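You operate a simulated robot arm through the tools that you are given. There is no shell and no other tool.

You run a simulated two-armed robot. Do the job below in one go: nothing can be reset, and whatever is moved stays where it is left.

JOB
Fetch the grey box from the top of the counter bench and set it on the top of the slat bench. Put the olive block on top of the green block. Take the square block and put it on the top of the long bench. Shut the upper drawer. Take the green rag and put it on the high shelf of the store rack. Put the printed block with the smallest size on its label from the top of the slat bench on the low shelf of the store rack. Take the green stamp and put it on the low shelf of the store rack. Take the pale brush and leave it on the end of the roller track. Put one of the square pegs from the top of the slat bench on the work top of the filter rack. Take the label block on the top of the slat bench and put it away on the top of the low table. Close the mark drawer. Put the short block on the top of the low cupboard away in the tipper tray floor. Do these in any order. Set down upright: olive block, green stamp.

It is judged by the outcome, as a careful person would: the job done as asked, and still so three seconds after it is handed in. It fails if anything else is knocked over, pushed out of place, dropped, spilled or broken.

ROBOT AND FRAMES
Two 7-joint arms with two-finger grippers on one trunk, on a base that drives. Base frame: it is fixed to the floor where the robot stands at the start and does not move with it; the origin is under the middle of the robot, x ahead of it, y to its left, z up; the surface under the hand at the start is at about z = 0.8. Readings come in m, degrees, newtons and seconds.
The left shoulder is at the start at [0.05, 0.191, 1.167], the right one opposite. With the tool pointing down near the work surface each hand reaches from about 0.1 to 0.72 m from the robot's upright axis, wherever it stands, measured 20 degrees to its own side. Places, roughly: end of the roller track [-5.1, 2.6, 0.7]; green block (7x6x5 cm) [-3.2, 0.7, 0.8]; green rag (13x6x3 cm) [0.9, 2.7, 1.5]; green stamp [-1.5, 1.25, 0.75]; grey box (6x6x4 cm) [0.5, 0, 0.8]; high shelf of the store rack (133x20 cm) [0.9, 2.9, 1.04]; label block [-1.5, 3.25, 0.75]; low shelf of the store rack [0.8, 2.9, 0.6]; mark drawer [-6.9, -4.9, 0.6]; olive block (4x3x5 cm) [0.7, 0.3, 0.8]; pale brush (8x5x5 cm) [-1, 1.2, 0.6]; printed block [-1, 3.5, 0.75]; short block (8x4x4 cm) [-8.9, -5.4, 0.7]; square block (6x5x2 cm) [0.5, 0.3, 0.8]; square peg (6x2x2 cm) [-1.8, 3.1, 0.7]; tipper tray floor [-1.4, -3, 0.9]; top of the long bench [-1.2, -2.2, 0.8]; top of the low table [-1.2, 0.7, 0.6]; top of the slat bench [-1.5, 3.3, 0.7]; upper drawer [0.8, 1.2, 0.9]; work top of the filter rack [0.8, 1, 0.8]. Payload 2.69 kg a hand.
The tool frame of a hand sits at the grasp point between the pads (the TCP): z along the fingers, y along the line on which they close. The tips reach 0.02 m beyond it. Largest opening 0.1 m; the body of the gripper starts 0.063 m behind the TCP.
Orientation is told as [roll, pitch, yaw] about the base's x, y, z axes, in that order, counted from this pose: with the fingers straight down and closing along the base's y, the tool's x points along the base's -x, its y along +y and its z along -z.

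CONTROLS
- The arms move only by the tool send_rows. It takes "left_steps", "right_steps" or both (then of equal length, played together; a hand with none holds still); each is a list of rows, each a list of 3 entries, a list of its own where there are three numbers: the shift along the tool's x, y, z in m, then the turn, a rotation vector about the tool's x, y, z in degrees, then the opening, from 0 (shut) to 1 (fully open). In form: [[[x, y, z], [rx, ry, rz], grip], ...]. A call has 1 to 20 rows; each row shifts and turns the commanded pose from where the row before left it, along the tool's axes as they then stand. Each row takes 0.2 s and may step no farther than 0.05 m and 8.6 degrees from the row before; otherwise, or with a gripper value out of range, the whole call is refused. A pose out of reach is approached as far as the arm can. The call stops where the force on the tool passes 40 N (or 10 N more than at its start, if that is more) or the arm is blocked; 0.2 s more then pass. The fingers move at their own pace (about 0.153 m/s each) and stop on an object; they squeeze with about 34 N. The grip force told is the motor's: it shows also when the fingers shut on nothing. Time passes only in rows, and 0.2 s behind the last, so rows that do not move let the fingers close. The reply holds the time, the measured pose of the TCP, the force on the tool along the base axes, the opening and the grip force, in the units named above and with some noise, with the torque about the TCP (base axes, N m) and any sound that the robot's microphone picked up.
- Cameras (640 x 400 px; columns grow to the right, rows downward): "scene" is now at [0.1239, 0.0344, 1.3225]; the picture's right is [0.42, -0.91, 0.00], its down [-0.58, -0.27, -0.77] and it looks along [0.69, 0.32, -0.64] (base axes); focal length 284 px, centre (320, 200). "left" rides on the left gripper at [0.07, 0.019, -0.099] in its tool frame; the picture's right is [-0.26, 0.97, 0.00], its down [-0.75, -0.20, -0.63] and it looks along [-0.61, -0.16, 0.78] (tool axes); focal length 230 px, centre (320, 200). "right" rides on the right gripper at [0.07, -0.018, -0.099] in its tool frame; the picture's right is [0.26, 0.97, 0.00], its down [-0.75, 0.20, -0.63] and it looks along [-0.61, 0.16, 0.78] (tool axes); focal length 230 px, centre (320, 200). There is no depth. A picture from a camera that has moved, and an enlarged one, comes with that camera's place and axes in the base frame and with its lens. The place of the scene camera against the robot may be out by one fixed shift of up to 0.012 m in any direction.
- camera(camera): a new picture of that camera. The clock stands still meanwhile.
- move_column(by): slides the trunk up (or, below 0, down) by that many m; the arms and the scene camera ride with it, the base frame stays. It gives what a move gives, with no picture.
- steer(legs): drives the robot by 1 to 6 legs, each [ahead, left, turn to the left] in m, m and degrees, along the robot's own axes; the way and the turn of a leg run together, so that a leg with both is an arc; at most 1.5 m and 180 degrees a leg. The arms and the cameras ride along, it lands a little off, and it stops where it bumps. It gives what a move gives.
- head_to(pan, tilt): turns the head with the scene camera to pan (to the left, within 80 degrees either way) and tilt (down, from -29 to 69), counted from straight ahead of the robot. It gives what a move gives.
- inspect(camera, box): a new picture of the part [left, top, right, bottom] of that camera's present view, enlarged. The clock stands still meanwhile.
- job_done(): hands the job in; it is judged then, once.

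Places have to be worked out from the pictures, the camera data and where the tool is seen. Open the grippers and draw the arms clear of the work before you hand the job in, unless the task says otherwise.

The tools are called after "Emit:" as name(argument=value, ...) on one line, values as JSON. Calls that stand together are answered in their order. send_rows: Moves the arms, as the interface text tells. Its arguments: {"type":"object","properties":{"left_steps":{"type":"array"},"right_steps":{"type":"array"}},"required":[]} The other tools are called the same way: move_column (by) slides the trunk up or down; steer (legs) drives the base; head_to (pan, tilt) turns the head that bears the scene camera; camera (camera) takes a picture; inspect (camera, box) takes an enlarged picture of a part of a camera's view; job_done () hands the job in.

At the start:

```text
time: 0.0
left_ee_pos: [0.4103, 0.4493, 1.1111]
left_tcp_rot: [-0.1, 0.1, 0.1]
left_contact_force: [0.2, -0.1, -0.6]
left_wrist_torque: [0.02, 0.05, 0.0]
left_finger_gap: 0.0999
left_grasp_force: 0.1
right_ee_pos: [0.5186, -0.0425, 1.0953]
right_tcp_rot: [0.0, 0.0, -0.1]
right_contact_force: [-0.8, 0.1, -0.6]
right_wrist_torque: [0.01, 0.02, 0.03]
right_finger_gap: 0.0998
right_grasp_force: 0.1
trunk travel left (down, up): [-0.225, 0.098]
robot x, y, heading: [-0.0036, -0.0005, -0.2]
head pan, tilt: [24.9, 40.1]
```

scene: 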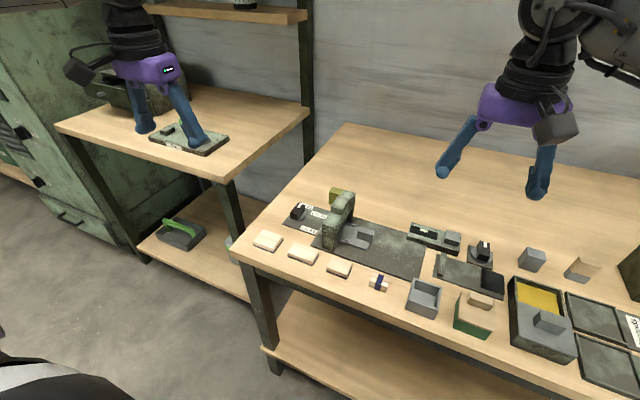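
right: 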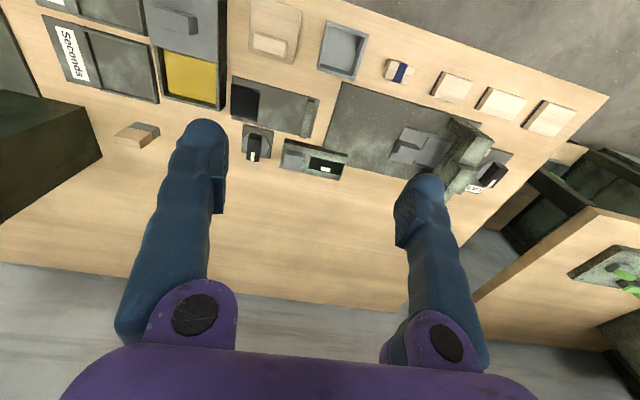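
left: 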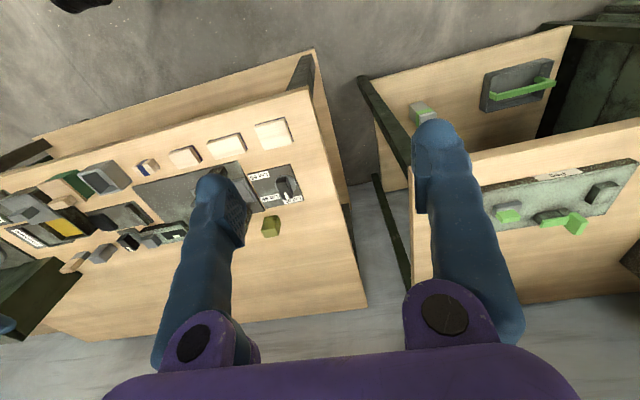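

I start by looking closely at the counter in front of the robot to identify the objects; nothing moves yet.

Emit:
inspect(camera="scene", box=[220, 180, 400, 300])

Emit:
inspect(camera="scene", box=[380, 200, 640, 400])

Emit:
inspect(camera="scene", box=[0, 0, 320, 260])

Emit:
inspect(camera="right", box=[220, 0, 640, 240])

Emit:
inspect(camera="left", box=[0, 100, 340, 320])

Emit:
inspect(camera="left", box=[360, 20, 640, 280])

```text
3.33 times, centred on (310, 240) of scene
camera zoom: at [0.1239, 0.0344, 1.3225], right [0.42, -0.91, 0.0], down [-0.58, -0.27, -0.77], along [0.69, 0.32, -0.64], focal length 948 px, centre (353, 67)
```

zoom: 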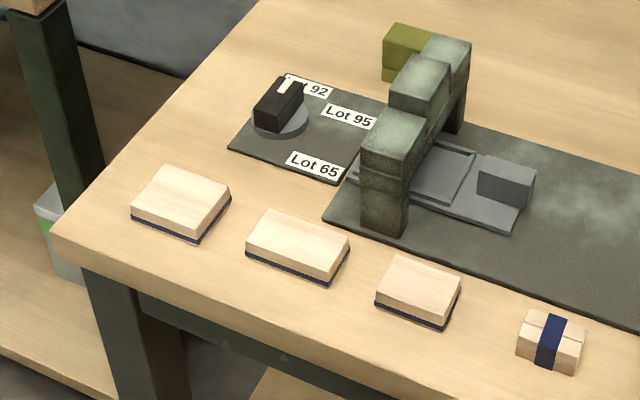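

```text
2.00 times, centred on (510, 300) of scene
camera zoom: at [0.1239, 0.0344, 1.3225], right [0.42, -0.91, 0.0], down [-0.58, -0.27, -0.77], along [0.69, 0.32, -0.64], focal length 569 px, centre (-60, 0)
```

zoom: 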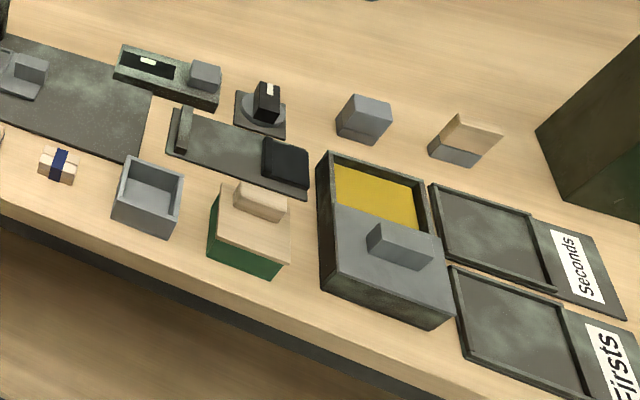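

```text
1.54 times, centred on (160, 130) of scene
camera zoom: at [0.1239, 0.0344, 1.3225], right [0.42, -0.91, 0.0], down [-0.58, -0.27, -0.77], along [0.69, 0.32, -0.64], focal length 438 px, centre (566, 308)
```

zoom: 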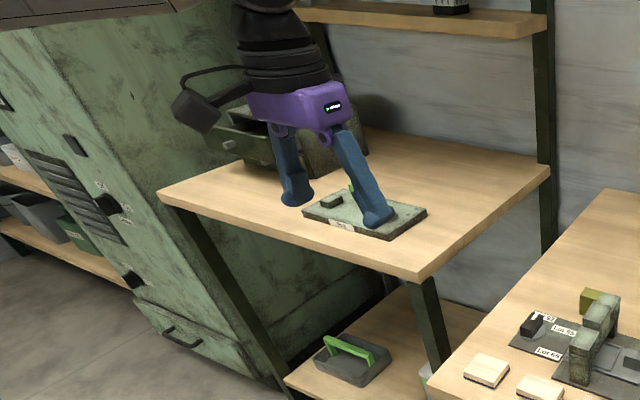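

```text
1.52 times, centred on (430, 120) of right
camera zoom: at [0.4485, -0.0596, 1.1955], right [-0.26, 0.97, 0.0], down [0.75, 0.2, 0.63], along [0.61, 0.16, -0.78], focal length 351 px, centre (152, 322)
```

zoom: 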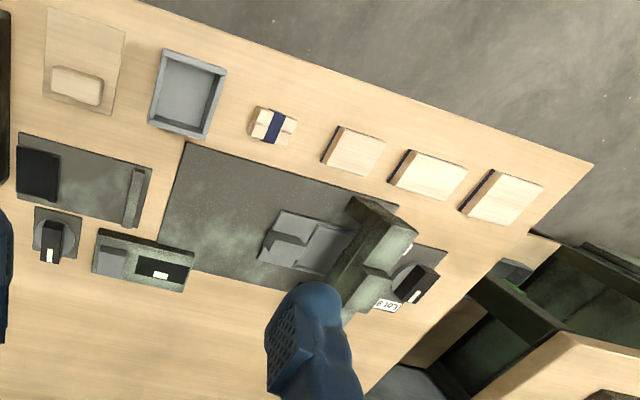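

```text
1.82 times, centred on (170, 210) of left
camera zoom: at [0.3401, 0.4683, 1.2122], right [0.26, 0.97, 0.0], down [0.75, -0.2, 0.63], along [0.61, -0.16, -0.78], focal length 418 px, centre (593, 182)
```

zoom: 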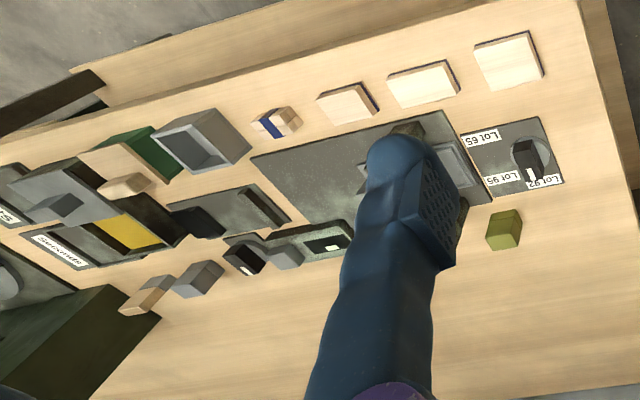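

```text
1.54 times, centred on (500, 150) of left
camera zoom: at [0.3401, 0.4683, 1.2122], right [0.26, 0.97, 0.0], down [0.75, -0.2, 0.63], along [0.61, -0.16, -0.78], focal length 354 px, centre (43, 277)
```

zoom: 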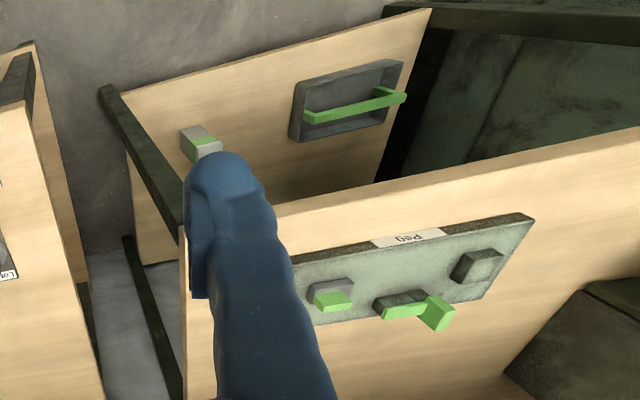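

The counter holds three cream blocks, the olive block (far left), and the open grey box. Before moving I look around with the head to map the room.

Emit:
head_to(pan=70, tilt=20)

Emit:
camera(camera="scene")

Emit:
head_to(pan=30, tilt=15)

Emit:
camera(camera="scene")

Emit:
head_to(pan=-45, tilt=25)

Emit:
camera(camera="scene")

```text
time: 1.1
left_ee_pos: [0.4093, 0.4489, 1.1131]
left_tcp_rot: [0.1, 0.0, 0.1]
left_contact_force: [-0.5, 0.4, 0.1]
left_wrist_torque: [0.0, 0.02, 0.01]
left_finger_gap: 0.1
left_grasp_force: 0.0
right_ee_pos: [0.5188, -0.0414, 1.0959]
right_tcp_rot: [0.0, 0.1, -0.1]
right_contact_force: [0.0, 0.2, -0.3]
right_wrist_torque: [-0.05, 0.01, 0.01]
right_finger_gap: 0.0999
right_grasp_force: 0.0
trunk travel left (down, up): [-0.225, 0.098]
robot x, y, heading: [-0.0038, -0.0011, -0.2]
head pan, tilt: [70.0, 20.0]
```

```text
taken
camera scene: at [0.0788, 0.0861, 1.354], right [0.94, -0.34, 0.0], down [-0.12, -0.32, -0.94], along [0.32, 0.88, -0.34], focal length 284 px, centre (320, 200)
```

scene: 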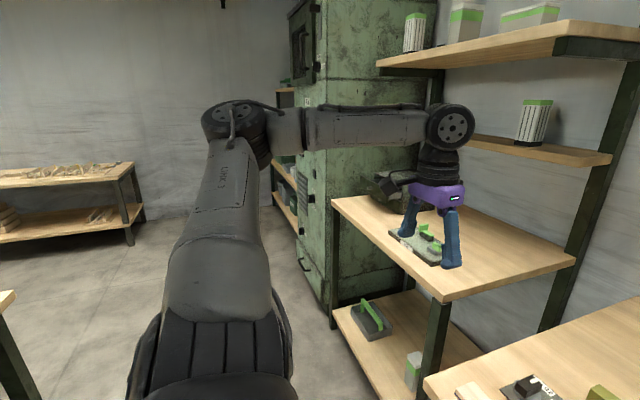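

```text
time: 2.2
left_ee_pos: [0.4099, 0.4489, 1.1129]
left_tcp_rot: [0.1, 0.0, 0.0]
left_contact_force: [-1.0, 1.0, -0.4]
left_wrist_torque: [-0.01, -0.02, 0.03]
left_finger_gap: 0.1001
left_grasp_force: 0.1
right_ee_pos: [0.5166, -0.0412, 1.0974]
right_tcp_rot: [0.1, 0.1, 0.0]
right_contact_force: [-0.2, -0.6, 0.9]
right_wrist_torque: [-0.02, -0.01, 0.0]
right_finger_gap: 0.0997
right_grasp_force: 0.0
trunk travel left (down, up): [-0.225, 0.098]
robot x, y, heading: [-0.0011, -0.0033, 0.1]
head pan, tilt: [30.0, 15.0]
```

```text
taken
camera scene: at [0.1277, 0.0454, 1.3622], right [0.5, -0.87, 0.0], down [-0.22, -0.13, -0.97], along [0.84, 0.48, -0.26], focal length 284 px, centre (320, 200)
```

scene: 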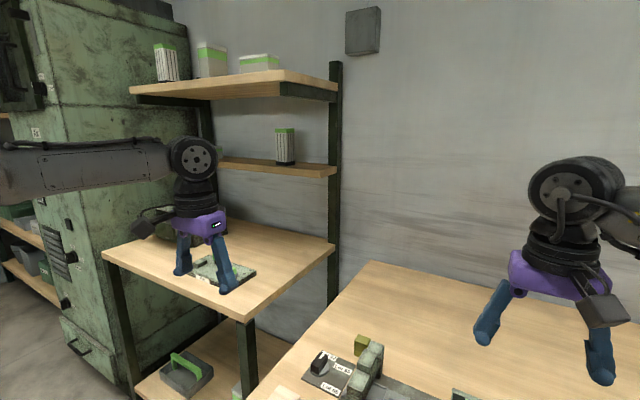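

```text
time: 3.7
left_ee_pos: [0.4098, 0.4496, 1.1121]
left_tcp_rot: [0.0, 0.0, 0.1]
left_contact_force: [0.0, -0.3, 0.2]
left_wrist_torque: [-0.01, 0.01, 0.01]
left_finger_gap: 0.0997
left_grasp_force: 0.1
right_ee_pos: [0.5187, -0.0413, 1.0964]
right_tcp_rot: [0.0, 0.1, 0.0]
right_contact_force: [0.7, -0.6, 0.0]
right_wrist_torque: [-0.02, -0.02, 0.04]
right_finger_gap: 0.0997
right_grasp_force: 0.1
trunk travel left (down, up): [-0.225, 0.098]
robot x, y, heading: [-0.0032, -0.0001, 0.0]
head pan, tilt: [-45.0, 25.0]
```

```text
taken
camera scene: at [0.1121, -0.0665, 1.346], right [-0.71, -0.71, 0.0], down [-0.3, 0.3, -0.91], along [0.64, -0.64, -0.42], focal length 284 px, centre (320, 200)
```

scene: 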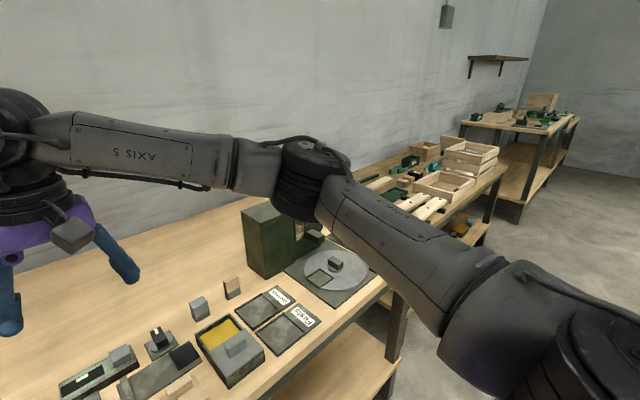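

The filter rack stands to the front-left; its drawer unit sits behind the left hand. I look at it more closely.

Emit:
head_to(pan=50, tilt=25)

Emit:
inspect(camera="scene", box=[180, 100, 460, 300])

```text
time: 5.4
left_ee_pos: [0.4101, 0.449, 1.1123]
left_tcp_rot: [0.0, 0.1, 0.1]
left_contact_force: [0.3, 0.0, 0.1]
left_wrist_torque: [0.0, 0.05, -0.01]
left_finger_gap: 0.1
left_grasp_force: 0.0
right_ee_pos: [0.5185, -0.042, 1.0971]
right_tcp_rot: [0.0, 0.1, 0.0]
right_contact_force: [-0.3, -0.3, -0.3]
right_wrist_torque: [-0.01, -0.01, -0.04]
right_finger_gap: 0.1002
right_grasp_force: 0.1
trunk travel left (down, up): [-0.225, 0.098]
robot x, y, heading: [-0.0026, 0.0005, 0.0]
head pan, tilt: [50.0, 25.0]
```

```text
2.00 times, centred on (320, 200) of scene
camera zoom: at [0.1062, 0.0691, 1.346], right [0.77, -0.64, 0.0], down [-0.27, -0.32, -0.91], along [0.58, 0.69, -0.42], focal length 569 px, centre (320, 200)
```

zoom: 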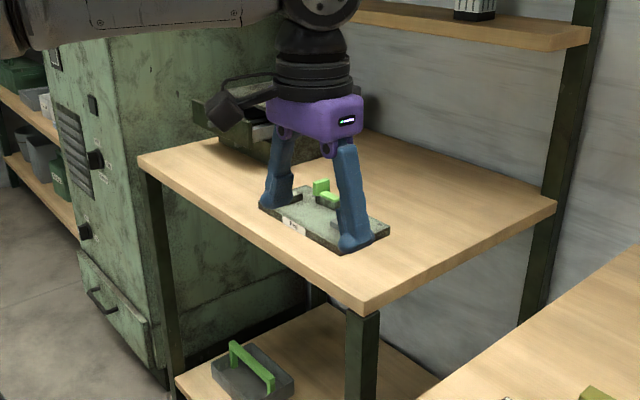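

The rack top spans about x 0.65–1.26, y 0.61–1.49, and the hands at x≤0.52 are clear of it. I drive left 0.95 m to face the drawer unit.

Emit:
steer(legs=[[0, 0.95, 0]])

Emit:
head_to(pan=10, tilt=30)

Emit:
camera(camera="scene")

Emit:
camera(camera="left")

Emit:
camera(camera="right")

```text
time: 14.1
left_ee_pos: [0.4049, 1.4037, 1.1124]
left_tcp_rot: [-0.1, 0.1, 0.3]
left_contact_force: [-0.2, -0.6, -0.1]
left_wrist_torque: [-0.01, 0.02, -0.02]
left_finger_gap: 0.1002
left_grasp_force: 0.1
right_ee_pos: [0.5148, 0.9133, 1.097]
right_tcp_rot: [0.0, -0.1, 0.4]
right_contact_force: [-0.8, 0.4, -0.6]
right_wrist_torque: [0.01, 0.01, 0.0]
right_finger_gap: 0.1002
right_grasp_force: 0.1
trunk travel left (down, up): [-0.225, 0.098]
robot x, y, heading: [-0.0024, 0.9536, 0.5]
head pan, tilt: [50.0, 25.0]
```

```text
time: 15.1
left_ee_pos: [0.4046, 1.4034, 1.112]
left_tcp_rot: [0.0, 0.0, 0.4]
left_contact_force: [0.0, 0.8, -0.3]
left_wrist_torque: [-0.05, 0.0, -0.01]
left_finger_gap: 0.1001
left_grasp_force: 0.0
right_ee_pos: [0.5154, 0.913, 1.0959]
right_tcp_rot: [0.0, 0.1, 0.3]
right_contact_force: [-0.3, 0.9, 0.0]
right_wrist_torque: [-0.01, -0.01, -0.03]
right_finger_gap: 0.1001
right_grasp_force: 0.1
trunk travel left (down, up): [-0.225, 0.098]
robot x, y, heading: [-0.0058, 0.9541, 0.2]
head pan, tilt: [10.0, 30.0]
```

```text
taken
camera scene: at [0.1334, 0.9669, 1.338], right [0.18, -0.98, 0.0], down [-0.49, -0.09, -0.87], along [0.85, 0.16, -0.5], focal length 284 px, centre (320, 200)
```

scene: 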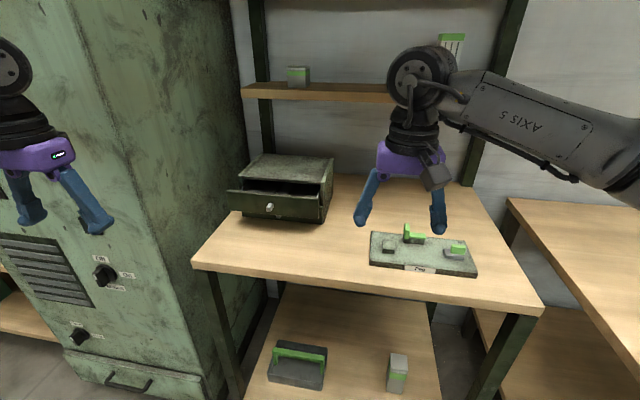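

```text
taken
camera left: at [0.3351, 1.422, 1.2122], right [0.25, 0.97, 0.0], down [0.75, -0.2, 0.63], along [0.61, -0.16, -0.78], focal length 230 px, centre (320, 200)
```

left: 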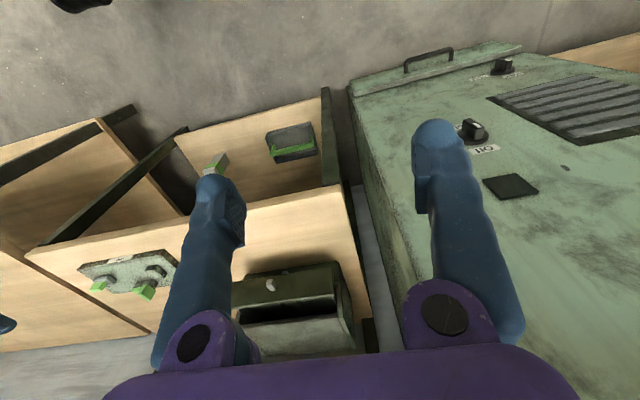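

```text
taken
camera right: at [0.4463, 0.8946, 1.1955], right [-0.26, 0.96, 0.0], down [0.75, 0.2, 0.63], along [0.61, 0.17, -0.78], focal length 230 px, centre (320, 200)
```

right: 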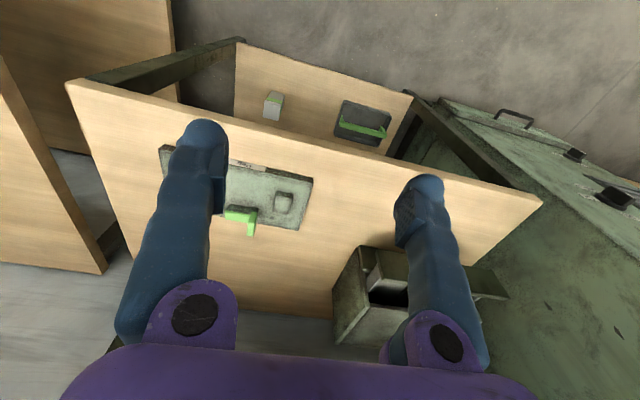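

The drawer unit stands at the back-left of the rack top; its drawer is pulled out toward −x with a knob near [0.84, 1.25, 0.88]. I bring the left hand inward (−y) and shut its fingers so it clears the green cabinet, then drive closer.

Emit:
send_rows(left_steps=[[[0, -0.04, 0], [0, 0, 0], 0.5], [[0, -0.04, 0], [0, 0, 0], 0], [[0, -0.04, 0], [0, 0, 0], 0], [[0, -0.04, 0], [0, 0, 0], 0], [[0, -0.02, 0], [0, 0, 0], 0]])

Emit:
steer(legs=[[0.2, 0.05, 0]])

Emit:
head_to(pan=15, tilt=40)

Emit:
camera(camera="scene")

Emit:
camera(camera="left")

```text
time: 16.3
left_ee_pos: [0.405, 1.2216, 1.112]
left_tcp_rot: [0.0, 0.0, 0.4]
left_contact_force: [0.5, 0.2, -0.5]
left_wrist_torque: [0.02, 0.05, 0.03]
left_finger_gap: 0.0001
left_grasp_force: 29.9
right_ee_pos: [0.5147, 0.9134, 1.0953]
right_tcp_rot: [0.0, 0.0, 0.2]
right_contact_force: [0.8, -0.1, -0.7]
right_wrist_torque: [-0.01, -0.02, 0.01]
right_finger_gap: 0.1002
right_grasp_force: 0.0
trunk travel left (down, up): [-0.225, 0.098]
robot x, y, heading: [-0.0033, 0.9517, 0.3]
head pan, tilt: [10.0, 30.0]
```

```text
time: 18.0
left_ee_pos: [0.6047, 1.2738, 1.1121]
left_tcp_rot: [0.1, 0.0, 0.3]
left_contact_force: [0.0, 0.4, 0.5]
left_wrist_torque: [0.03, 0.03, -0.03]
left_finger_gap: 0.0
left_grasp_force: 30.1
right_ee_pos: [0.7153, 0.964, 1.0961]
right_tcp_rot: [0.0, -0.1, 0.1]
right_contact_force: [1.5, -0.2, 0.0]
right_wrist_torque: [0.04, 0.0, 0.01]
right_finger_gap: 0.0996
right_grasp_force: 0.0
trunk travel left (down, up): [-0.225, 0.098]
robot x, y, heading: [0.1972, 1.0026, 0.3]
head pan, tilt: [10.0, 30.0]
```

```text
time: 18.7
left_ee_pos: [0.6049, 1.2741, 1.1124]
left_tcp_rot: [0.0, -0.1, 0.4]
left_contact_force: [0.4, -0.6, -0.4]
left_wrist_torque: [0.01, -0.01, -0.03]
left_finger_gap: 0.0
left_grasp_force: 29.5
right_ee_pos: [0.7159, 0.9637, 1.0974]
right_tcp_rot: [0.0, 0.0, 0.2]
right_contact_force: [0.7, 0.2, 0.0]
right_wrist_torque: [-0.01, -0.01, 0.02]
right_finger_gap: 0.0999
right_grasp_force: 0.2
trunk travel left (down, up): [-0.225, 0.098]
robot x, y, heading: [0.1996, 1.003, 0.1]
head pan, tilt: [15.0, 40.0]
```

```text
taken
camera scene: at [0.3262, 1.024, 1.3227], right [0.26, -0.96, 0.0], down [-0.62, -0.17, -0.77], along [0.74, 0.2, -0.64], focal length 284 px, centre (320, 200)
```

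scene: 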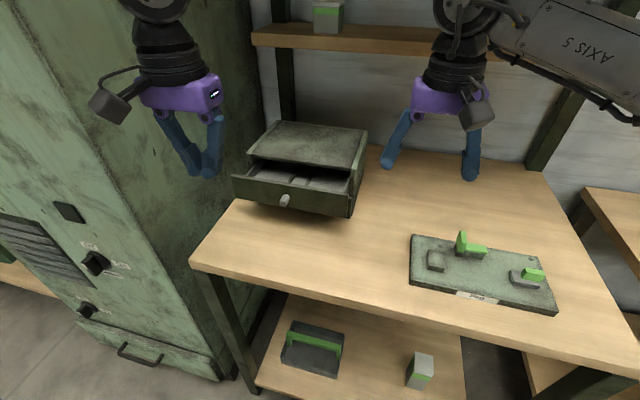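

```text
taken
camera left: at [0.5352, 1.292, 1.2122], right [0.25, 0.97, 0.0], down [0.75, -0.2, 0.63], along [0.61, -0.16, -0.78], focal length 230 px, centre (320, 200)
```

left: 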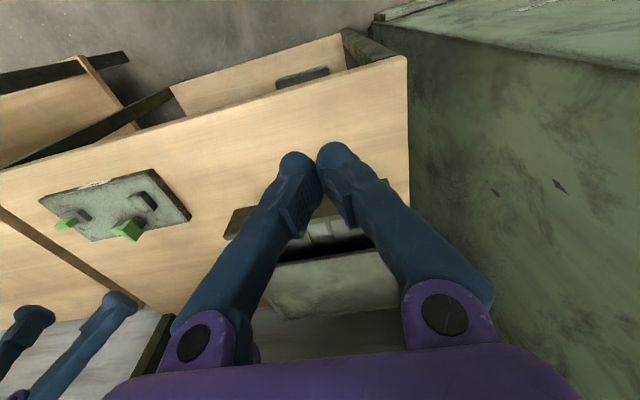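

I zoom in on the drawer to judge its front plane and how far it sticks out.

Emit:
inspect(camera="scene", box=[210, 100, 400, 230])

Emit:
inspect(camera="left", box=[180, 120, 440, 320])

Emit:
camera(camera="right")

```text
3.08 times, centred on (305, 165) of scene
camera zoom: at [0.3262, 1.024, 1.3227], right [0.26, -0.96, 0.0], down [-0.62, -0.17, -0.77], along [0.74, 0.2, -0.64], focal length 875 px, centre (366, 308)
```

zoom: 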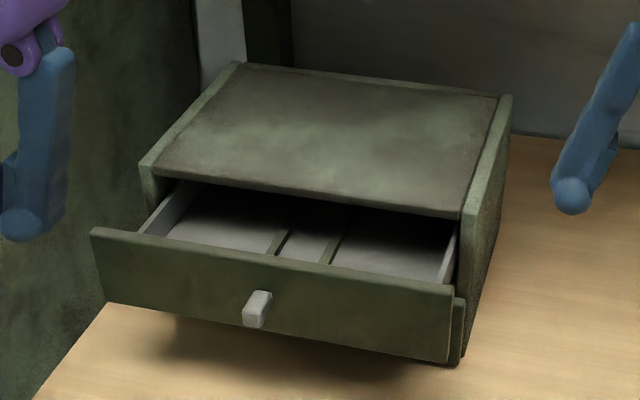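

```text
2.00 times, centred on (310, 220) of left
camera zoom: at [0.5352, 1.292, 1.2122], right [0.25, 0.97, 0.0], down [0.75, -0.2, 0.63], along [0.61, -0.16, -0.78], focal length 460 px, centre (340, 160)
```

zoom: 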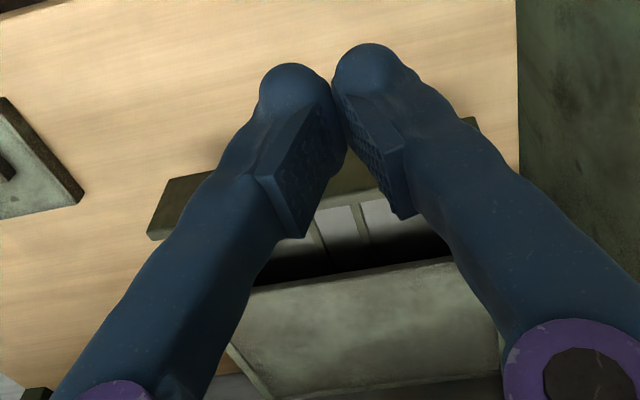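

```text
taken
camera right: at [0.6461, 0.9452, 1.1956], right [-0.26, 0.97, 0.0], down [0.75, 0.2, 0.63], along [0.61, 0.16, -0.78], focal length 230 px, centre (320, 200)
```

right: 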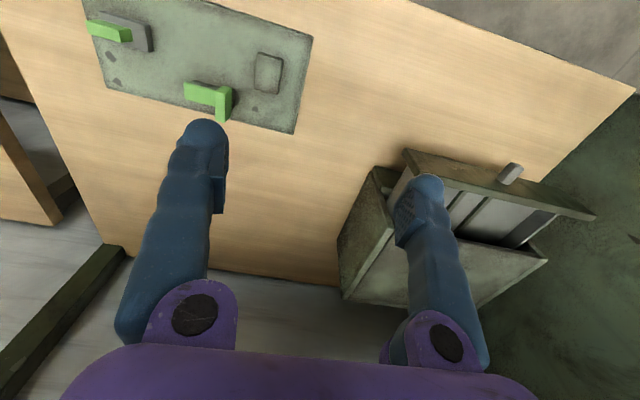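

Triangulating from the scene and right cameras, the drawer front is near x≈0.765 (y 1.085–1.34, z 0.91–0.96) with the knob at y≈1.21, sticking out about 0.11 m. I lower the closed left fingers in front of it, just right of the knob.

Emit:
send_rows(left_steps=[[[0, -0.035, 0.0], [0, 0, 0], 0], [[0, -0.035, 0.0], [0, 0, 0], 0], [[0, -0.03, 0.03], [0, 0, 0], 0], [[0, 0, 0.05], [0, 0, 0], 0], [[0, 0, 0.05], [0, 0, 0], 0], [[0, 0, 0.045], [0, 0, 0], 0], [[-0.04, 0, 0], [0, 0, 0], 0], [[-0.03, 0, 0], [0, 0, 0], 0]])

Emit:
camera(camera="scene")

Emit:
camera(camera="right")

```text
time: 20.5
left_ee_pos: [0.6702, 1.1827, 0.9421]
left_tcp_rot: [-0.1, 0.0, 0.3]
left_contact_force: [0.0, 0.0, -0.5]
left_wrist_torque: [-0.03, 0.0, 0.01]
left_finger_gap: 0.0
left_grasp_force: 29.4
left hand out of reach, approached as far as the arm can: row 8
right_ee_pos: [0.7153, 0.9637, 1.0959]
right_tcp_rot: [0.0, 0.0, 0.3]
right_contact_force: [-0.3, 0.3, 0.4]
right_wrist_torque: [-0.01, 0.04, -0.03]
right_finger_gap: 0.1
right_grasp_force: 0.2
trunk travel left (down, up): [-0.225, 0.098]
robot x, y, heading: [0.1966, 1.0, 0.4]
head pan, tilt: [15.0, 40.0]
```

```text
taken
camera scene: at [0.3262, 1.0242, 1.3227], right [0.26, -0.96, 0.0], down [-0.62, -0.17, -0.77], along [0.74, 0.2, -0.64], focal length 284 px, centre (320, 200)
```

scene: 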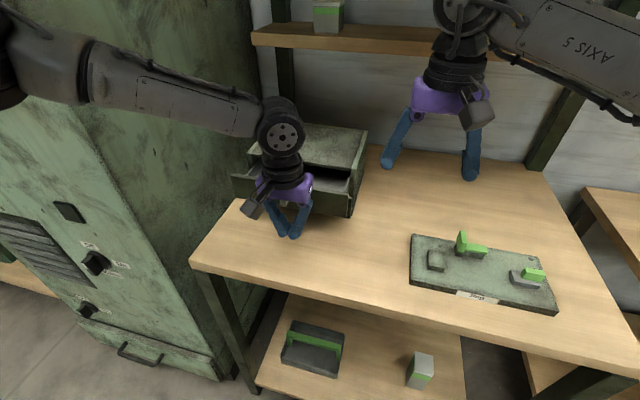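

```text
taken
camera right: at [0.646, 0.9455, 1.1956], right [-0.26, 0.96, 0.0], down [0.75, 0.2, 0.63], along [0.61, 0.16, -0.78], focal length 230 px, centre (320, 200)
```

right: 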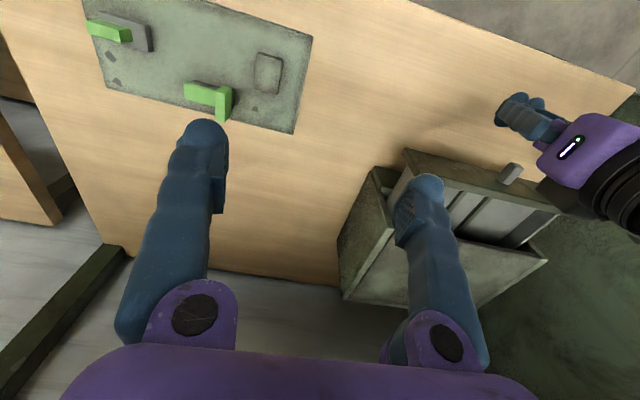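

The arm reports a reach limit at x≈0.67 although the distance should be fine; I test with another small forward step.

Emit:
send_rows(left_steps=[[[-0.01, 0, 0], [0, 0, 0], 0], [[-0.01, 0, 0], [0, 0, 0], 0], [[0, 0, 0], [0, 0, 0], 0]])

```text
time: 21.3
left_ee_pos: [0.6857, 1.1892, 0.9469]
left_tcp_rot: [0.0, 0.0, 0.3]
left_contact_force: [0.1, 0.2, 0.4]
left_wrist_torque: [0.05, 0.0, 0.04]
left_finger_gap: 0.0
left_grasp_force: 29.4
left hand out of reach, approached as far as the arm can: row 1, 2
right_ee_pos: [0.7147, 0.9636, 1.0975]
right_tcp_rot: [-0.1, 0.1, 0.3]
right_contact_force: [-0.3, -0.3, -0.8]
right_wrist_torque: [0.0, 0.0, -0.02]
right_finger_gap: 0.1001
right_grasp_force: 0.2
trunk travel left (down, up): [-0.225, 0.098]
robot x, y, heading: [0.2012, 1.0041, 0.2]
head pan, tilt: [15.0, 40.0]
```

The hand drifted up and sideways, so it is really limited here (tool high relative to the shoulder). I back off a little, raise the trunk, and come down again so the hand works lower relative to the shoulder.

Emit:
send_rows(left_steps=[[[0.03, 0, 0], [0, 0, 0], 0], [[0.02, 0, 0], [0, 0, 0], 0]])

Emit:
move_column(by=0.09)

Emit:
send_rows(left_steps=[[[0, 0, 0.045], [0, 0, 0], 0], [[0, 0, 0.045], [0, 0, 0], 0], [[-0.025, 0, 0], [0, 0, 0], 0], [[-0.025, 0, 0], [0, 0, 0], 0], [[0, 0, 0], [0, 0, 0], 0]])

```text
time: 21.9
left_ee_pos: [0.6351, 1.1902, 0.9465]
left_tcp_rot: [0.1, 0.0, 0.3]
left_contact_force: [0.3, -0.4, -0.4]
left_wrist_torque: [0.0, 0.01, 0.0]
left_finger_gap: 0.0001
left_grasp_force: 29.4
right_ee_pos: [0.7162, 0.9646, 1.0961]
right_tcp_rot: [0.1, -0.1, 0.3]
right_contact_force: [-0.4, 0.3, 0.0]
right_wrist_torque: [0.02, 0.0, -0.01]
right_finger_gap: 0.1
right_grasp_force: 0.1
trunk travel left (down, up): [-0.225, 0.098]
robot x, y, heading: [0.195, 1.0014, 0.3]
head pan, tilt: [15.0, 40.0]
```

```text
time: 23.1
left_ee_pos: [0.636, 1.1905, 1.0352]
left_tcp_rot: [0.0, 0.0, 0.3]
left_contact_force: [-0.2, 0.1, 1.1]
left_wrist_torque: [0.03, 0.0, 0.02]
left_finger_gap: 0.0002
left_grasp_force: 30.1
right_ee_pos: [0.7153, 0.964, 1.1865]
right_tcp_rot: [-0.1, -0.1, 0.2]
right_contact_force: [0.6, -0.5, -0.4]
right_wrist_torque: [-0.03, 0.01, 0.01]
right_finger_gap: 0.1001
right_grasp_force: 0.1
trunk travel left (down, up): [-0.315, 0.008]
robot x, y, heading: [0.1964, 1.0043, 0.3]
head pan, tilt: [15.0, 40.0]
```

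```text
time: 24.3
left_ee_pos: [0.6672, 1.2202, 0.9711]
left_tcp_rot: [0.0, -0.2, 0.3]
left_contact_force: [0.3, 0.2, 0.0]
left_wrist_torque: [0.03, 0.02, -0.03]
left_finger_gap: 0.0
left_grasp_force: 29.5
left hand out of reach, approached as far as the arm can: row 2, 3, 4
right_ee_pos: [0.7155, 0.9625, 1.1866]
right_tcp_rot: [-0.1, 0.0, 0.2]
right_contact_force: [0.4, 0.6, -0.5]
right_wrist_torque: [-0.01, -0.04, -0.01]
right_finger_gap: 0.1
right_grasp_force: 0.1
trunk travel left (down, up): [-0.315, 0.008]
robot x, y, heading: [0.1978, 1.001, 0.4]
head pan, tilt: [15.0, 40.0]
```

Raising the trunk made it worse, so I'll look at the arm itself to understand what is limiting it.

Emit:
head_to(pan=45, tilt=30)

Emit:
camera(camera="scene")

Emit:
camera(camera="left")

```text
time: 25.3
left_ee_pos: [0.6666, 1.2206, 0.9702]
left_tcp_rot: [0.0, -0.1, 0.3]
left_contact_force: [0.1, -1.1, -0.1]
left_wrist_torque: [0.03, -0.03, 0.05]
left_finger_gap: 0.0
left_grasp_force: 29.5
right_ee_pos: [0.7155, 0.9635, 1.1868]
right_tcp_rot: [-0.1, 0.0, 0.2]
right_contact_force: [0.1, -0.1, -1.0]
right_wrist_torque: [-0.02, 0.03, -0.02]
right_finger_gap: 0.1
right_grasp_force: 0.1
trunk travel left (down, up): [-0.315, 0.008]
robot x, y, heading: [0.1963, 1.0052, 0.3]
head pan, tilt: [45.0, 30.0]
```

```text
taken
camera scene: at [0.3081, 1.0658, 1.428], right [0.71, -0.7, 0.0], down [-0.35, -0.35, -0.87], along [0.61, 0.61, -0.5], focal length 284 px, centre (320, 200)
```

scene: 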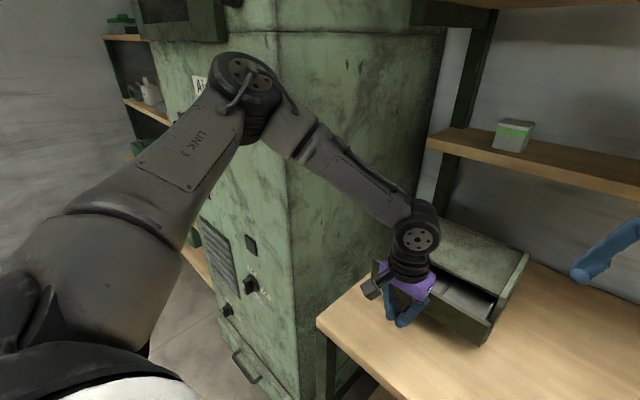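

```text
taken
camera left: at [0.5974, 1.2392, 1.07], right [0.25, 0.97, 0.0], down [0.75, -0.2, 0.63], along [0.61, -0.16, -0.78], focal length 230 px, centre (320, 200)
```

left: 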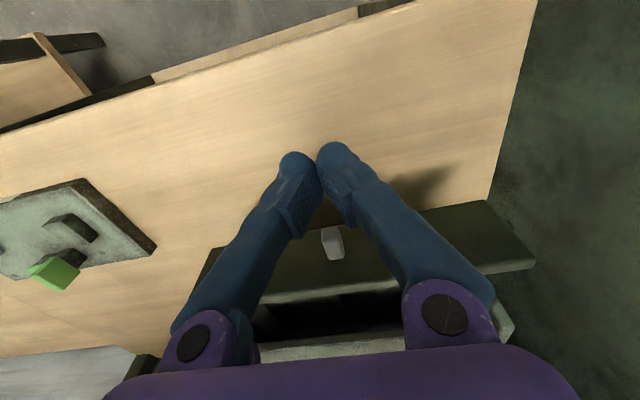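

The left elbow is high and out to the left. I test whether turning the tool about its own axis frees the reach: back off, yaw the tool about 24°, then try lowering and moving ahead again.

Emit:
move_column(by=-0.09)

Emit:
send_rows(left_steps=[[[0.03, 0, -0.02], [0, 0, 0], 0], [[0, 0, -0.02], [0, 0, 8], 0], [[0, 0, 0], [0, 0, 8], 0], [[0, 0, 0], [0, 0, 8], 0], [[0, 0, 0], [0, 0, 0], 0]])

```text
time: 26.5
left_ee_pos: [0.6661, 1.2206, 0.8809]
left_tcp_rot: [0.0, -0.1, 0.4]
left_contact_force: [0.4, 0.7, 0.2]
left_wrist_torque: [-0.02, 0.03, 0.0]
left_finger_gap: 0.0
left_grasp_force: 29.5
right_ee_pos: [0.7159, 0.9644, 1.0965]
right_tcp_rot: [0.0, 0.0, 0.2]
right_contact_force: [-1.2, -0.6, 0.2]
right_wrist_torque: [0.01, 0.02, 0.0]
right_finger_gap: 0.1
right_grasp_force: 0.0
trunk travel left (down, up): [-0.225, 0.098]
robot x, y, heading: [0.1978, 1.0035, 0.4]
head pan, tilt: [45.0, 30.0]
```

```text
time: 27.7
left_ee_pos: [0.6367, 1.2209, 0.9214]
left_tcp_rot: [0.0, -0.1, -23.8]
left_contact_force: [-0.6, 0.7, 0.2]
left_wrist_torque: [0.01, 0.02, 0.0]
left_finger_gap: 0.0
left_grasp_force: 29.3
right_ee_pos: [0.715, 0.9637, 1.0955]
right_tcp_rot: [0.0, -0.1, 0.3]
right_contact_force: [-0.2, -0.9, 0.2]
right_wrist_torque: [0.0, 0.01, -0.02]
right_finger_gap: 0.1002
right_grasp_force: 0.1
trunk travel left (down, up): [-0.225, 0.098]
robot x, y, heading: [0.1984, 1.0064, 0.5]
head pan, tilt: [45.0, 30.0]
```

Yaw now −24°. I try moving along base +x by 0.05 m in this orientation, with the motion resolved into tool axes.

Emit:
send_rows(left_steps=[[[-0.0229, 0.0102, 0], [0, 0, 0], 0], [[-0.0229, 0.0102, 0], [0, 0, 0], 0], [[0, 0, 0], [0, 0, 0], 0]])

```text
time: 28.5
left_ee_pos: [0.6876, 1.2193, 0.9207]
left_tcp_rot: [0.0, -0.1, -23.8]
left_contact_force: [0.0, 0.1, 0.1]
left_wrist_torque: [0.0, -0.02, -0.02]
left_finger_gap: 0.0
left_grasp_force: 29.7
right_ee_pos: [0.716, 0.9638, 1.0962]
right_tcp_rot: [0.0, 0.0, 0.3]
right_contact_force: [0.4, -0.1, -0.1]
right_wrist_torque: [0.02, -0.02, 0.0]
right_finger_gap: 0.1
right_grasp_force: 0.0
trunk travel left (down, up): [-0.225, 0.098]
robot x, y, heading: [0.1982, 1.0023, 0.1]
head pan, tilt: [45.0, 30.0]
```

That worked: the wrist-roll limit was the problem, and yawing the left hand negative frees it. I check the view from the left wrist before pushing.

Emit:
camera(camera="left")

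Emit:
head_to(pan=20, tilt=40)

Emit:
inspect(camera="scene", box=[210, 100, 450, 260])

Emit:
inspect(camera="right", box=[330, 60, 640, 300])

```text
taken
camera left: at [0.6313, 1.2648, 1.0214], right [0.62, 0.78, 0.0], down [0.61, -0.48, 0.63], along [0.49, -0.39, -0.78], focal length 230 px, centre (320, 200)
```

left: 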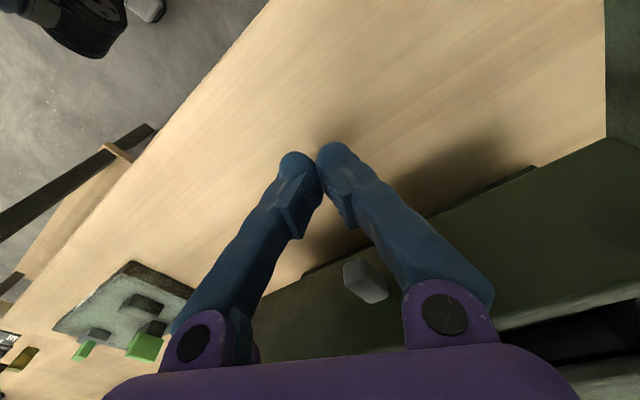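

```text
time: 29.4
left_ee_pos: [0.6873, 1.2192, 0.9218]
left_tcp_rot: [0.0, 0.0, -23.7]
left_contact_force: [0.2, 0.0, 0.7]
left_wrist_torque: [-0.02, 0.02, 0.01]
left_finger_gap: 0.0
left_grasp_force: 29.6
right_ee_pos: [0.7153, 0.9643, 1.097]
right_tcp_rot: [0.0, -0.1, 0.2]
right_contact_force: [0.9, -0.7, 0.0]
right_wrist_torque: [0.01, -0.02, 0.02]
right_finger_gap: 0.1001
right_grasp_force: 0.1
trunk travel left (down, up): [-0.225, 0.098]
robot x, y, heading: [0.1973, 1.0026, 0.4]
head pan, tilt: [20.0, 40.0]
```

```text
2.50 times, centred on (330, 180) of scene
camera zoom: at [0.3241, 1.0312, 1.3227], right [0.35, -0.94, 0.0], down [-0.6, -0.22, -0.77], along [0.72, 0.27, -0.64], focal length 711 px, centre (295, 250)
```

zoom: 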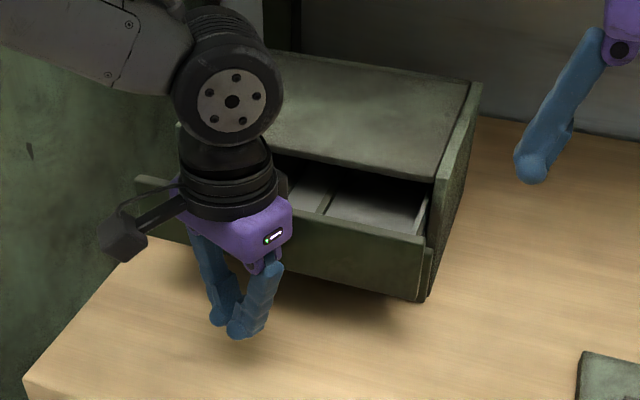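

```text
1.67 times, centred on (485, 180) of right
camera zoom: at [0.6462, 0.9453, 1.1956], right [-0.26, 0.96, 0.0], down [0.75, 0.2, 0.63], along [0.61, 0.16, -0.78], focal length 384 px, centre (45, 233)
```

zoom: 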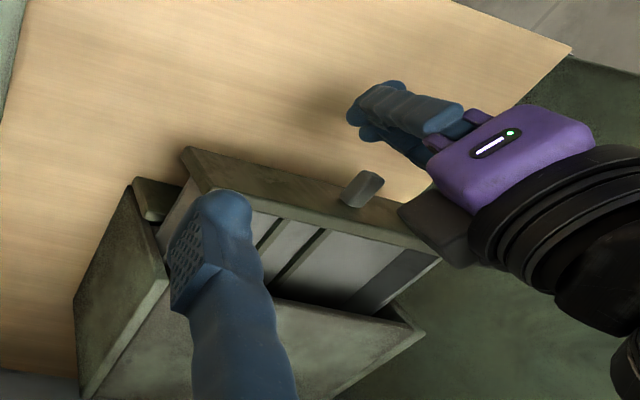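

Re-triangulated: knob at about [0.734, 1.214, 0.951], drawer plate front x≈0.752 (z 0.92–0.98), cabinet body front x≈0.84. I shift the fingertips up 2 cm and right of the knob, then push along +x in 1 cm steps.

Emit:
send_rows(left_steps=[[[-0.0179, -0.0402, -0.023], [0, 0, 0], 0], [[-0.0183, 0.0081, 0], [0, 0, 0], 0], [[-0.0137, 0.0061, 0], [0, 0, 0], 0], [[-0.0091, 0.0041, 0], [0, 0, 0], 0], [[-0.0091, 0.0041, 0], [0, 0, 0], 0], [[-0.0091, 0.0041, 0], [0, 0, 0], 0], [[0, 0, 0], [0, 0, 0], 0]])

Emit:
inspect(camera="scene", box=[210, 100, 450, 260])

Emit:
inspect(camera="right", box=[330, 60, 640, 300])

```text
time: 31.0
left_ee_pos: [0.7228, 1.2135, 0.9637]
left_tcp_rot: [0.0, -0.3, -23.5]
left_contact_force: [-0.5, 0.5, 0.1]
left_wrist_torque: [-0.02, 0.02, -0.01]
left_finger_gap: 0.0
left_grasp_force: 29.5
left hand out of reach, approached as far as the arm can: row 1, 2, 3, 4, 5, 6
right_ee_pos: [0.7149, 0.964, 1.0965]
right_tcp_rot: [-0.1, 0.0, 0.2]
right_contact_force: [-0.3, -0.3, -0.1]
right_wrist_torque: [0.04, -0.03, -0.02]
right_finger_gap: 0.1002
right_grasp_force: 0.1
trunk travel left (down, up): [-0.225, 0.098]
robot x, y, heading: [0.1931, 1.0033, 0.1]
head pan, tilt: [20.0, 40.0]
```

```text
2.50 times, centred on (330, 180) of scene
camera zoom: at [0.3241, 1.0311, 1.3227], right [0.35, -0.94, 0.0], down [-0.6, -0.22, -0.77], along [0.72, 0.27, -0.64], focal length 711 px, centre (295, 250)
```

zoom: 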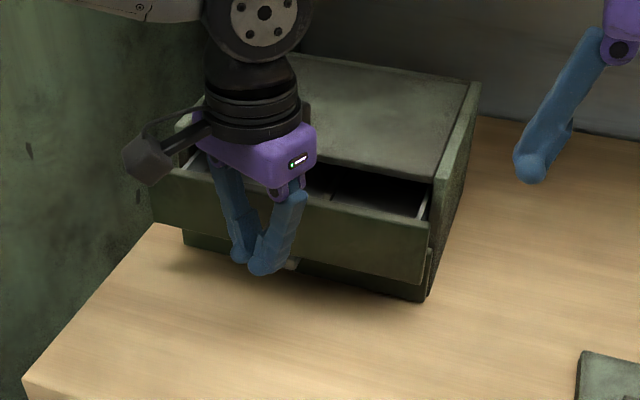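

```text
1.67 times, centred on (485, 180) of right
camera zoom: at [0.6462, 0.9453, 1.1956], right [-0.26, 0.96, 0.0], down [0.75, 0.2, 0.63], along [0.61, 0.16, -0.78], focal length 384 px, centre (45, 233)
```

zoom: 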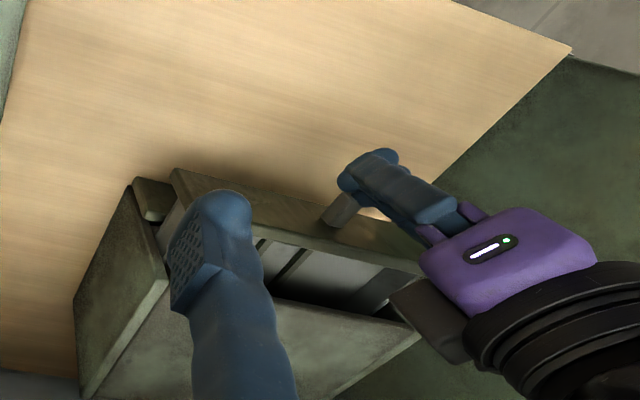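

The fingers slid to the left of the knob and already pushed the drawer in ~3 cm, but the wrist roll limit is reached again. I back off, yaw the hand further to about −72°, and lower slightly.

Emit:
send_rows(left_steps=[[[0.0366, -0.0163, 0], [0, 0, 0], 0], [[0, 0, 0], [0, 0, 8], 0], [[0, 0, 0], [0, 0, 8], 0], [[0, 0, 0], [0, 0, 8], 0], [[0, 0, 0], [0, 0, 8], 0], [[0, 0, 0], [0, 0, 8], 0], [[0, 0, 0.012], [0, 0, 8], 0], [[0, 0, 0], [0, 0, 0], 0]])

Emit:
inspect(camera="right", box=[330, 60, 640, 300])

```text
time: 32.8
left_ee_pos: [0.6824, 1.213, 0.9492]
left_tcp_rot: [0.1, -0.1, -71.7]
left_contact_force: [0.4, 0.2, 0.4]
left_wrist_torque: [-0.01, -0.01, -0.01]
left_finger_gap: 0.0
left_grasp_force: 29.4
right_ee_pos: [0.716, 0.9638, 1.0968]
right_tcp_rot: [0.1, 0.0, 0.3]
right_contact_force: [0.8, 0.8, 0.3]
right_wrist_torque: [-0.01, 0.03, -0.03]
right_finger_gap: 0.1001
right_grasp_force: 0.0
trunk travel left (down, up): [-0.225, 0.098]
robot x, y, heading: [0.1971, 1.0043, 0.5]
head pan, tilt: [20.0, 40.0]
```

```text
1.67 times, centred on (485, 180) of right
camera zoom: at [0.6461, 0.9453, 1.1956], right [-0.26, 0.96, 0.0], down [0.75, 0.2, 0.63], along [0.61, 0.16, -0.78], focal length 384 px, centre (45, 233)
```

zoom: 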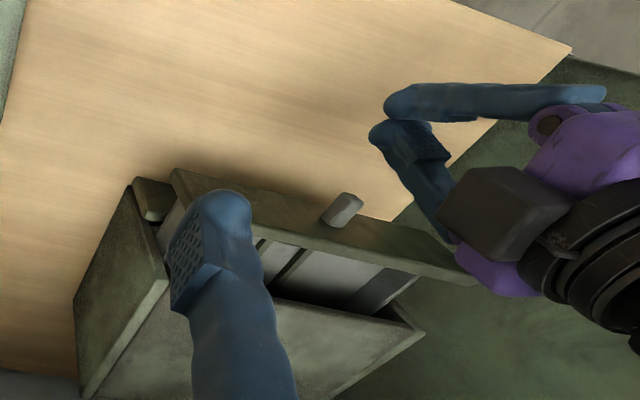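

Yaw is now −72° and the pose is reachable. I move right of the knob (y≈1.178) and push along +x again.

Emit:
send_rows(left_steps=[[[-0.0332, -0.011, 0], [0, 0, 0], 0], [[-0.0126, 0.038, 0], [0, 0, 0], 0], [[-0.0063, 0.019, 0], [0, 0, 0], 0], [[-0.0063, 0.019, 0], [0, 0, 0], 0], [[-0.0031, 0.0095, 0], [0, 0, 0], 0], [[-0.0031, 0.0095, 0], [0, 0, 0], 0], [[0, 0, 0], [0, 0, 0], 0]])

Emit:
inspect(camera="scene", box=[210, 100, 450, 260])

Emit:
inspect(camera="right", box=[330, 60, 640, 300])

```text
time: 34.4
left_ee_pos: [0.7382, 1.2252, 0.9706]
left_tcp_rot: [0.1, -0.2, -71.8]
left_contact_force: [-0.2, -0.8, 0.0]
left_wrist_torque: [-0.01, -0.03, -0.02]
left_finger_gap: 0.0002
left_grasp_force: 29.7
left hand out of reach, approached as far as the arm can: row 1, 2, 3, 4, 5, 6
right_ee_pos: [0.7153, 0.9639, 1.097]
right_tcp_rot: [0.0, 0.0, 0.2]
right_contact_force: [-0.4, 0.4, -0.3]
right_wrist_torque: [0.03, -0.01, -0.02]
right_finger_gap: 0.0998
right_grasp_force: 0.0
trunk travel left (down, up): [-0.225, 0.098]
robot x, y, heading: [0.1978, 1.004, 0.4]
head pan, tilt: [20.0, 40.0]
```

```text
2.50 times, centred on (330, 180) of scene
camera zoom: at [0.3241, 1.031, 1.3226], right [0.35, -0.94, 0.0], down [-0.6, -0.22, -0.77], along [0.72, 0.27, -0.64], focal length 711 px, centre (295, 250)
```

zoom: 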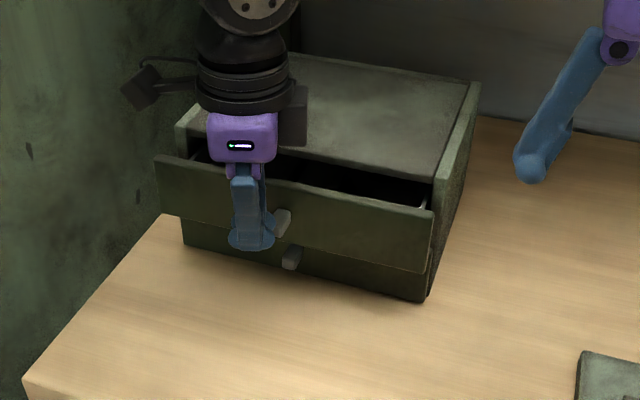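

```text
1.67 times, centred on (485, 180) of right
camera zoom: at [0.6462, 0.9453, 1.1956], right [-0.26, 0.96, 0.0], down [0.75, 0.2, 0.63], along [0.61, 0.16, -0.78], focal length 384 px, centre (45, 233)
```

zoom: 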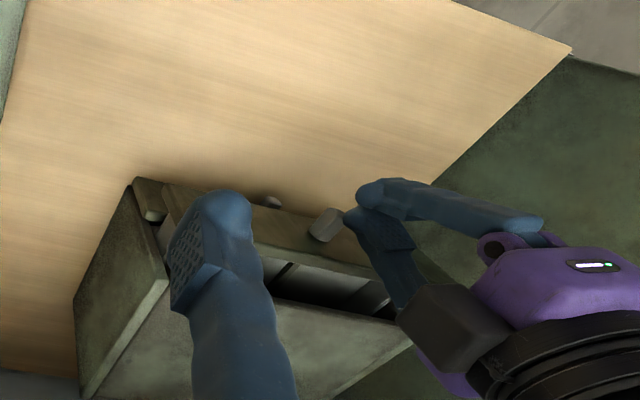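

The plate moved further in, but the limit is on arm extension with the tool vertical. I back off, shift right of the knob, and pitch the fingers ~32° forward so the fingertips reach further ahead of the wrist.

Emit:
send_rows(left_steps=[[[0.0157, -0.0474, 0], [0, 0, 0], 0], [[-0.0427, -0.0141, 0.0], [0, 0, 0], 0], [[0, 0, 0], [-7.59, -2.51, 0], 0], [[0, 0, 0], [-7.59, -2.51, 0], 0], [[0, 0, 0], [-7.59, -2.51, 0], 0], [[0, 0, 0], [-7.59, -2.51, 0], 0], [[0, 0, 0], [0, 0, 0], 0]])

Emit:
inspect(camera="scene", box=[210, 100, 450, 260])

```text
time: 36.0
left_ee_pos: [0.6885, 1.1816, 0.9708]
left_tcp_rot: [30.8, -9.7, -74.3]
left_contact_force: [0.5, -0.3, 0.3]
left_wrist_torque: [-0.03, -0.03, 0.04]
left_finger_gap: 0.0
left_grasp_force: 29.7
right_ee_pos: [0.7168, 0.9641, 1.0956]
right_tcp_rot: [0.0, 0.0, 0.2]
right_contact_force: [0.7, -0.3, 0.2]
right_wrist_torque: [0.04, -0.02, -0.02]
right_finger_gap: 0.1001
right_grasp_force: 0.0
trunk travel left (down, up): [-0.225, 0.098]
robot x, y, heading: [0.1955, 1.0044, 0.3]
head pan, tilt: [20.0, 40.0]
```

```text
2.50 times, centred on (330, 180) of scene
camera zoom: at [0.3241, 1.0311, 1.3226], right [0.35, -0.94, 0.0], down [-0.6, -0.22, -0.77], along [0.72, 0.27, -0.64], focal length 711 px, centre (295, 250)
```

zoom: 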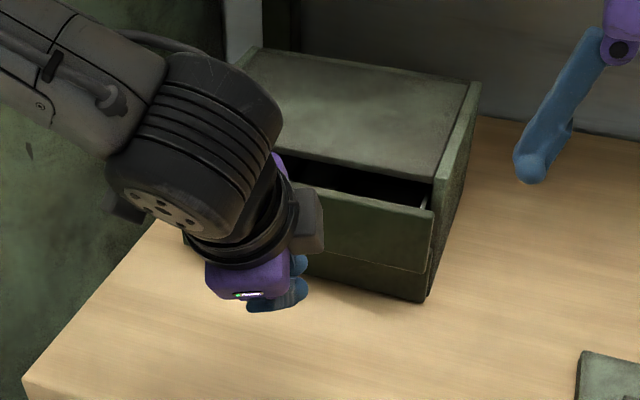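

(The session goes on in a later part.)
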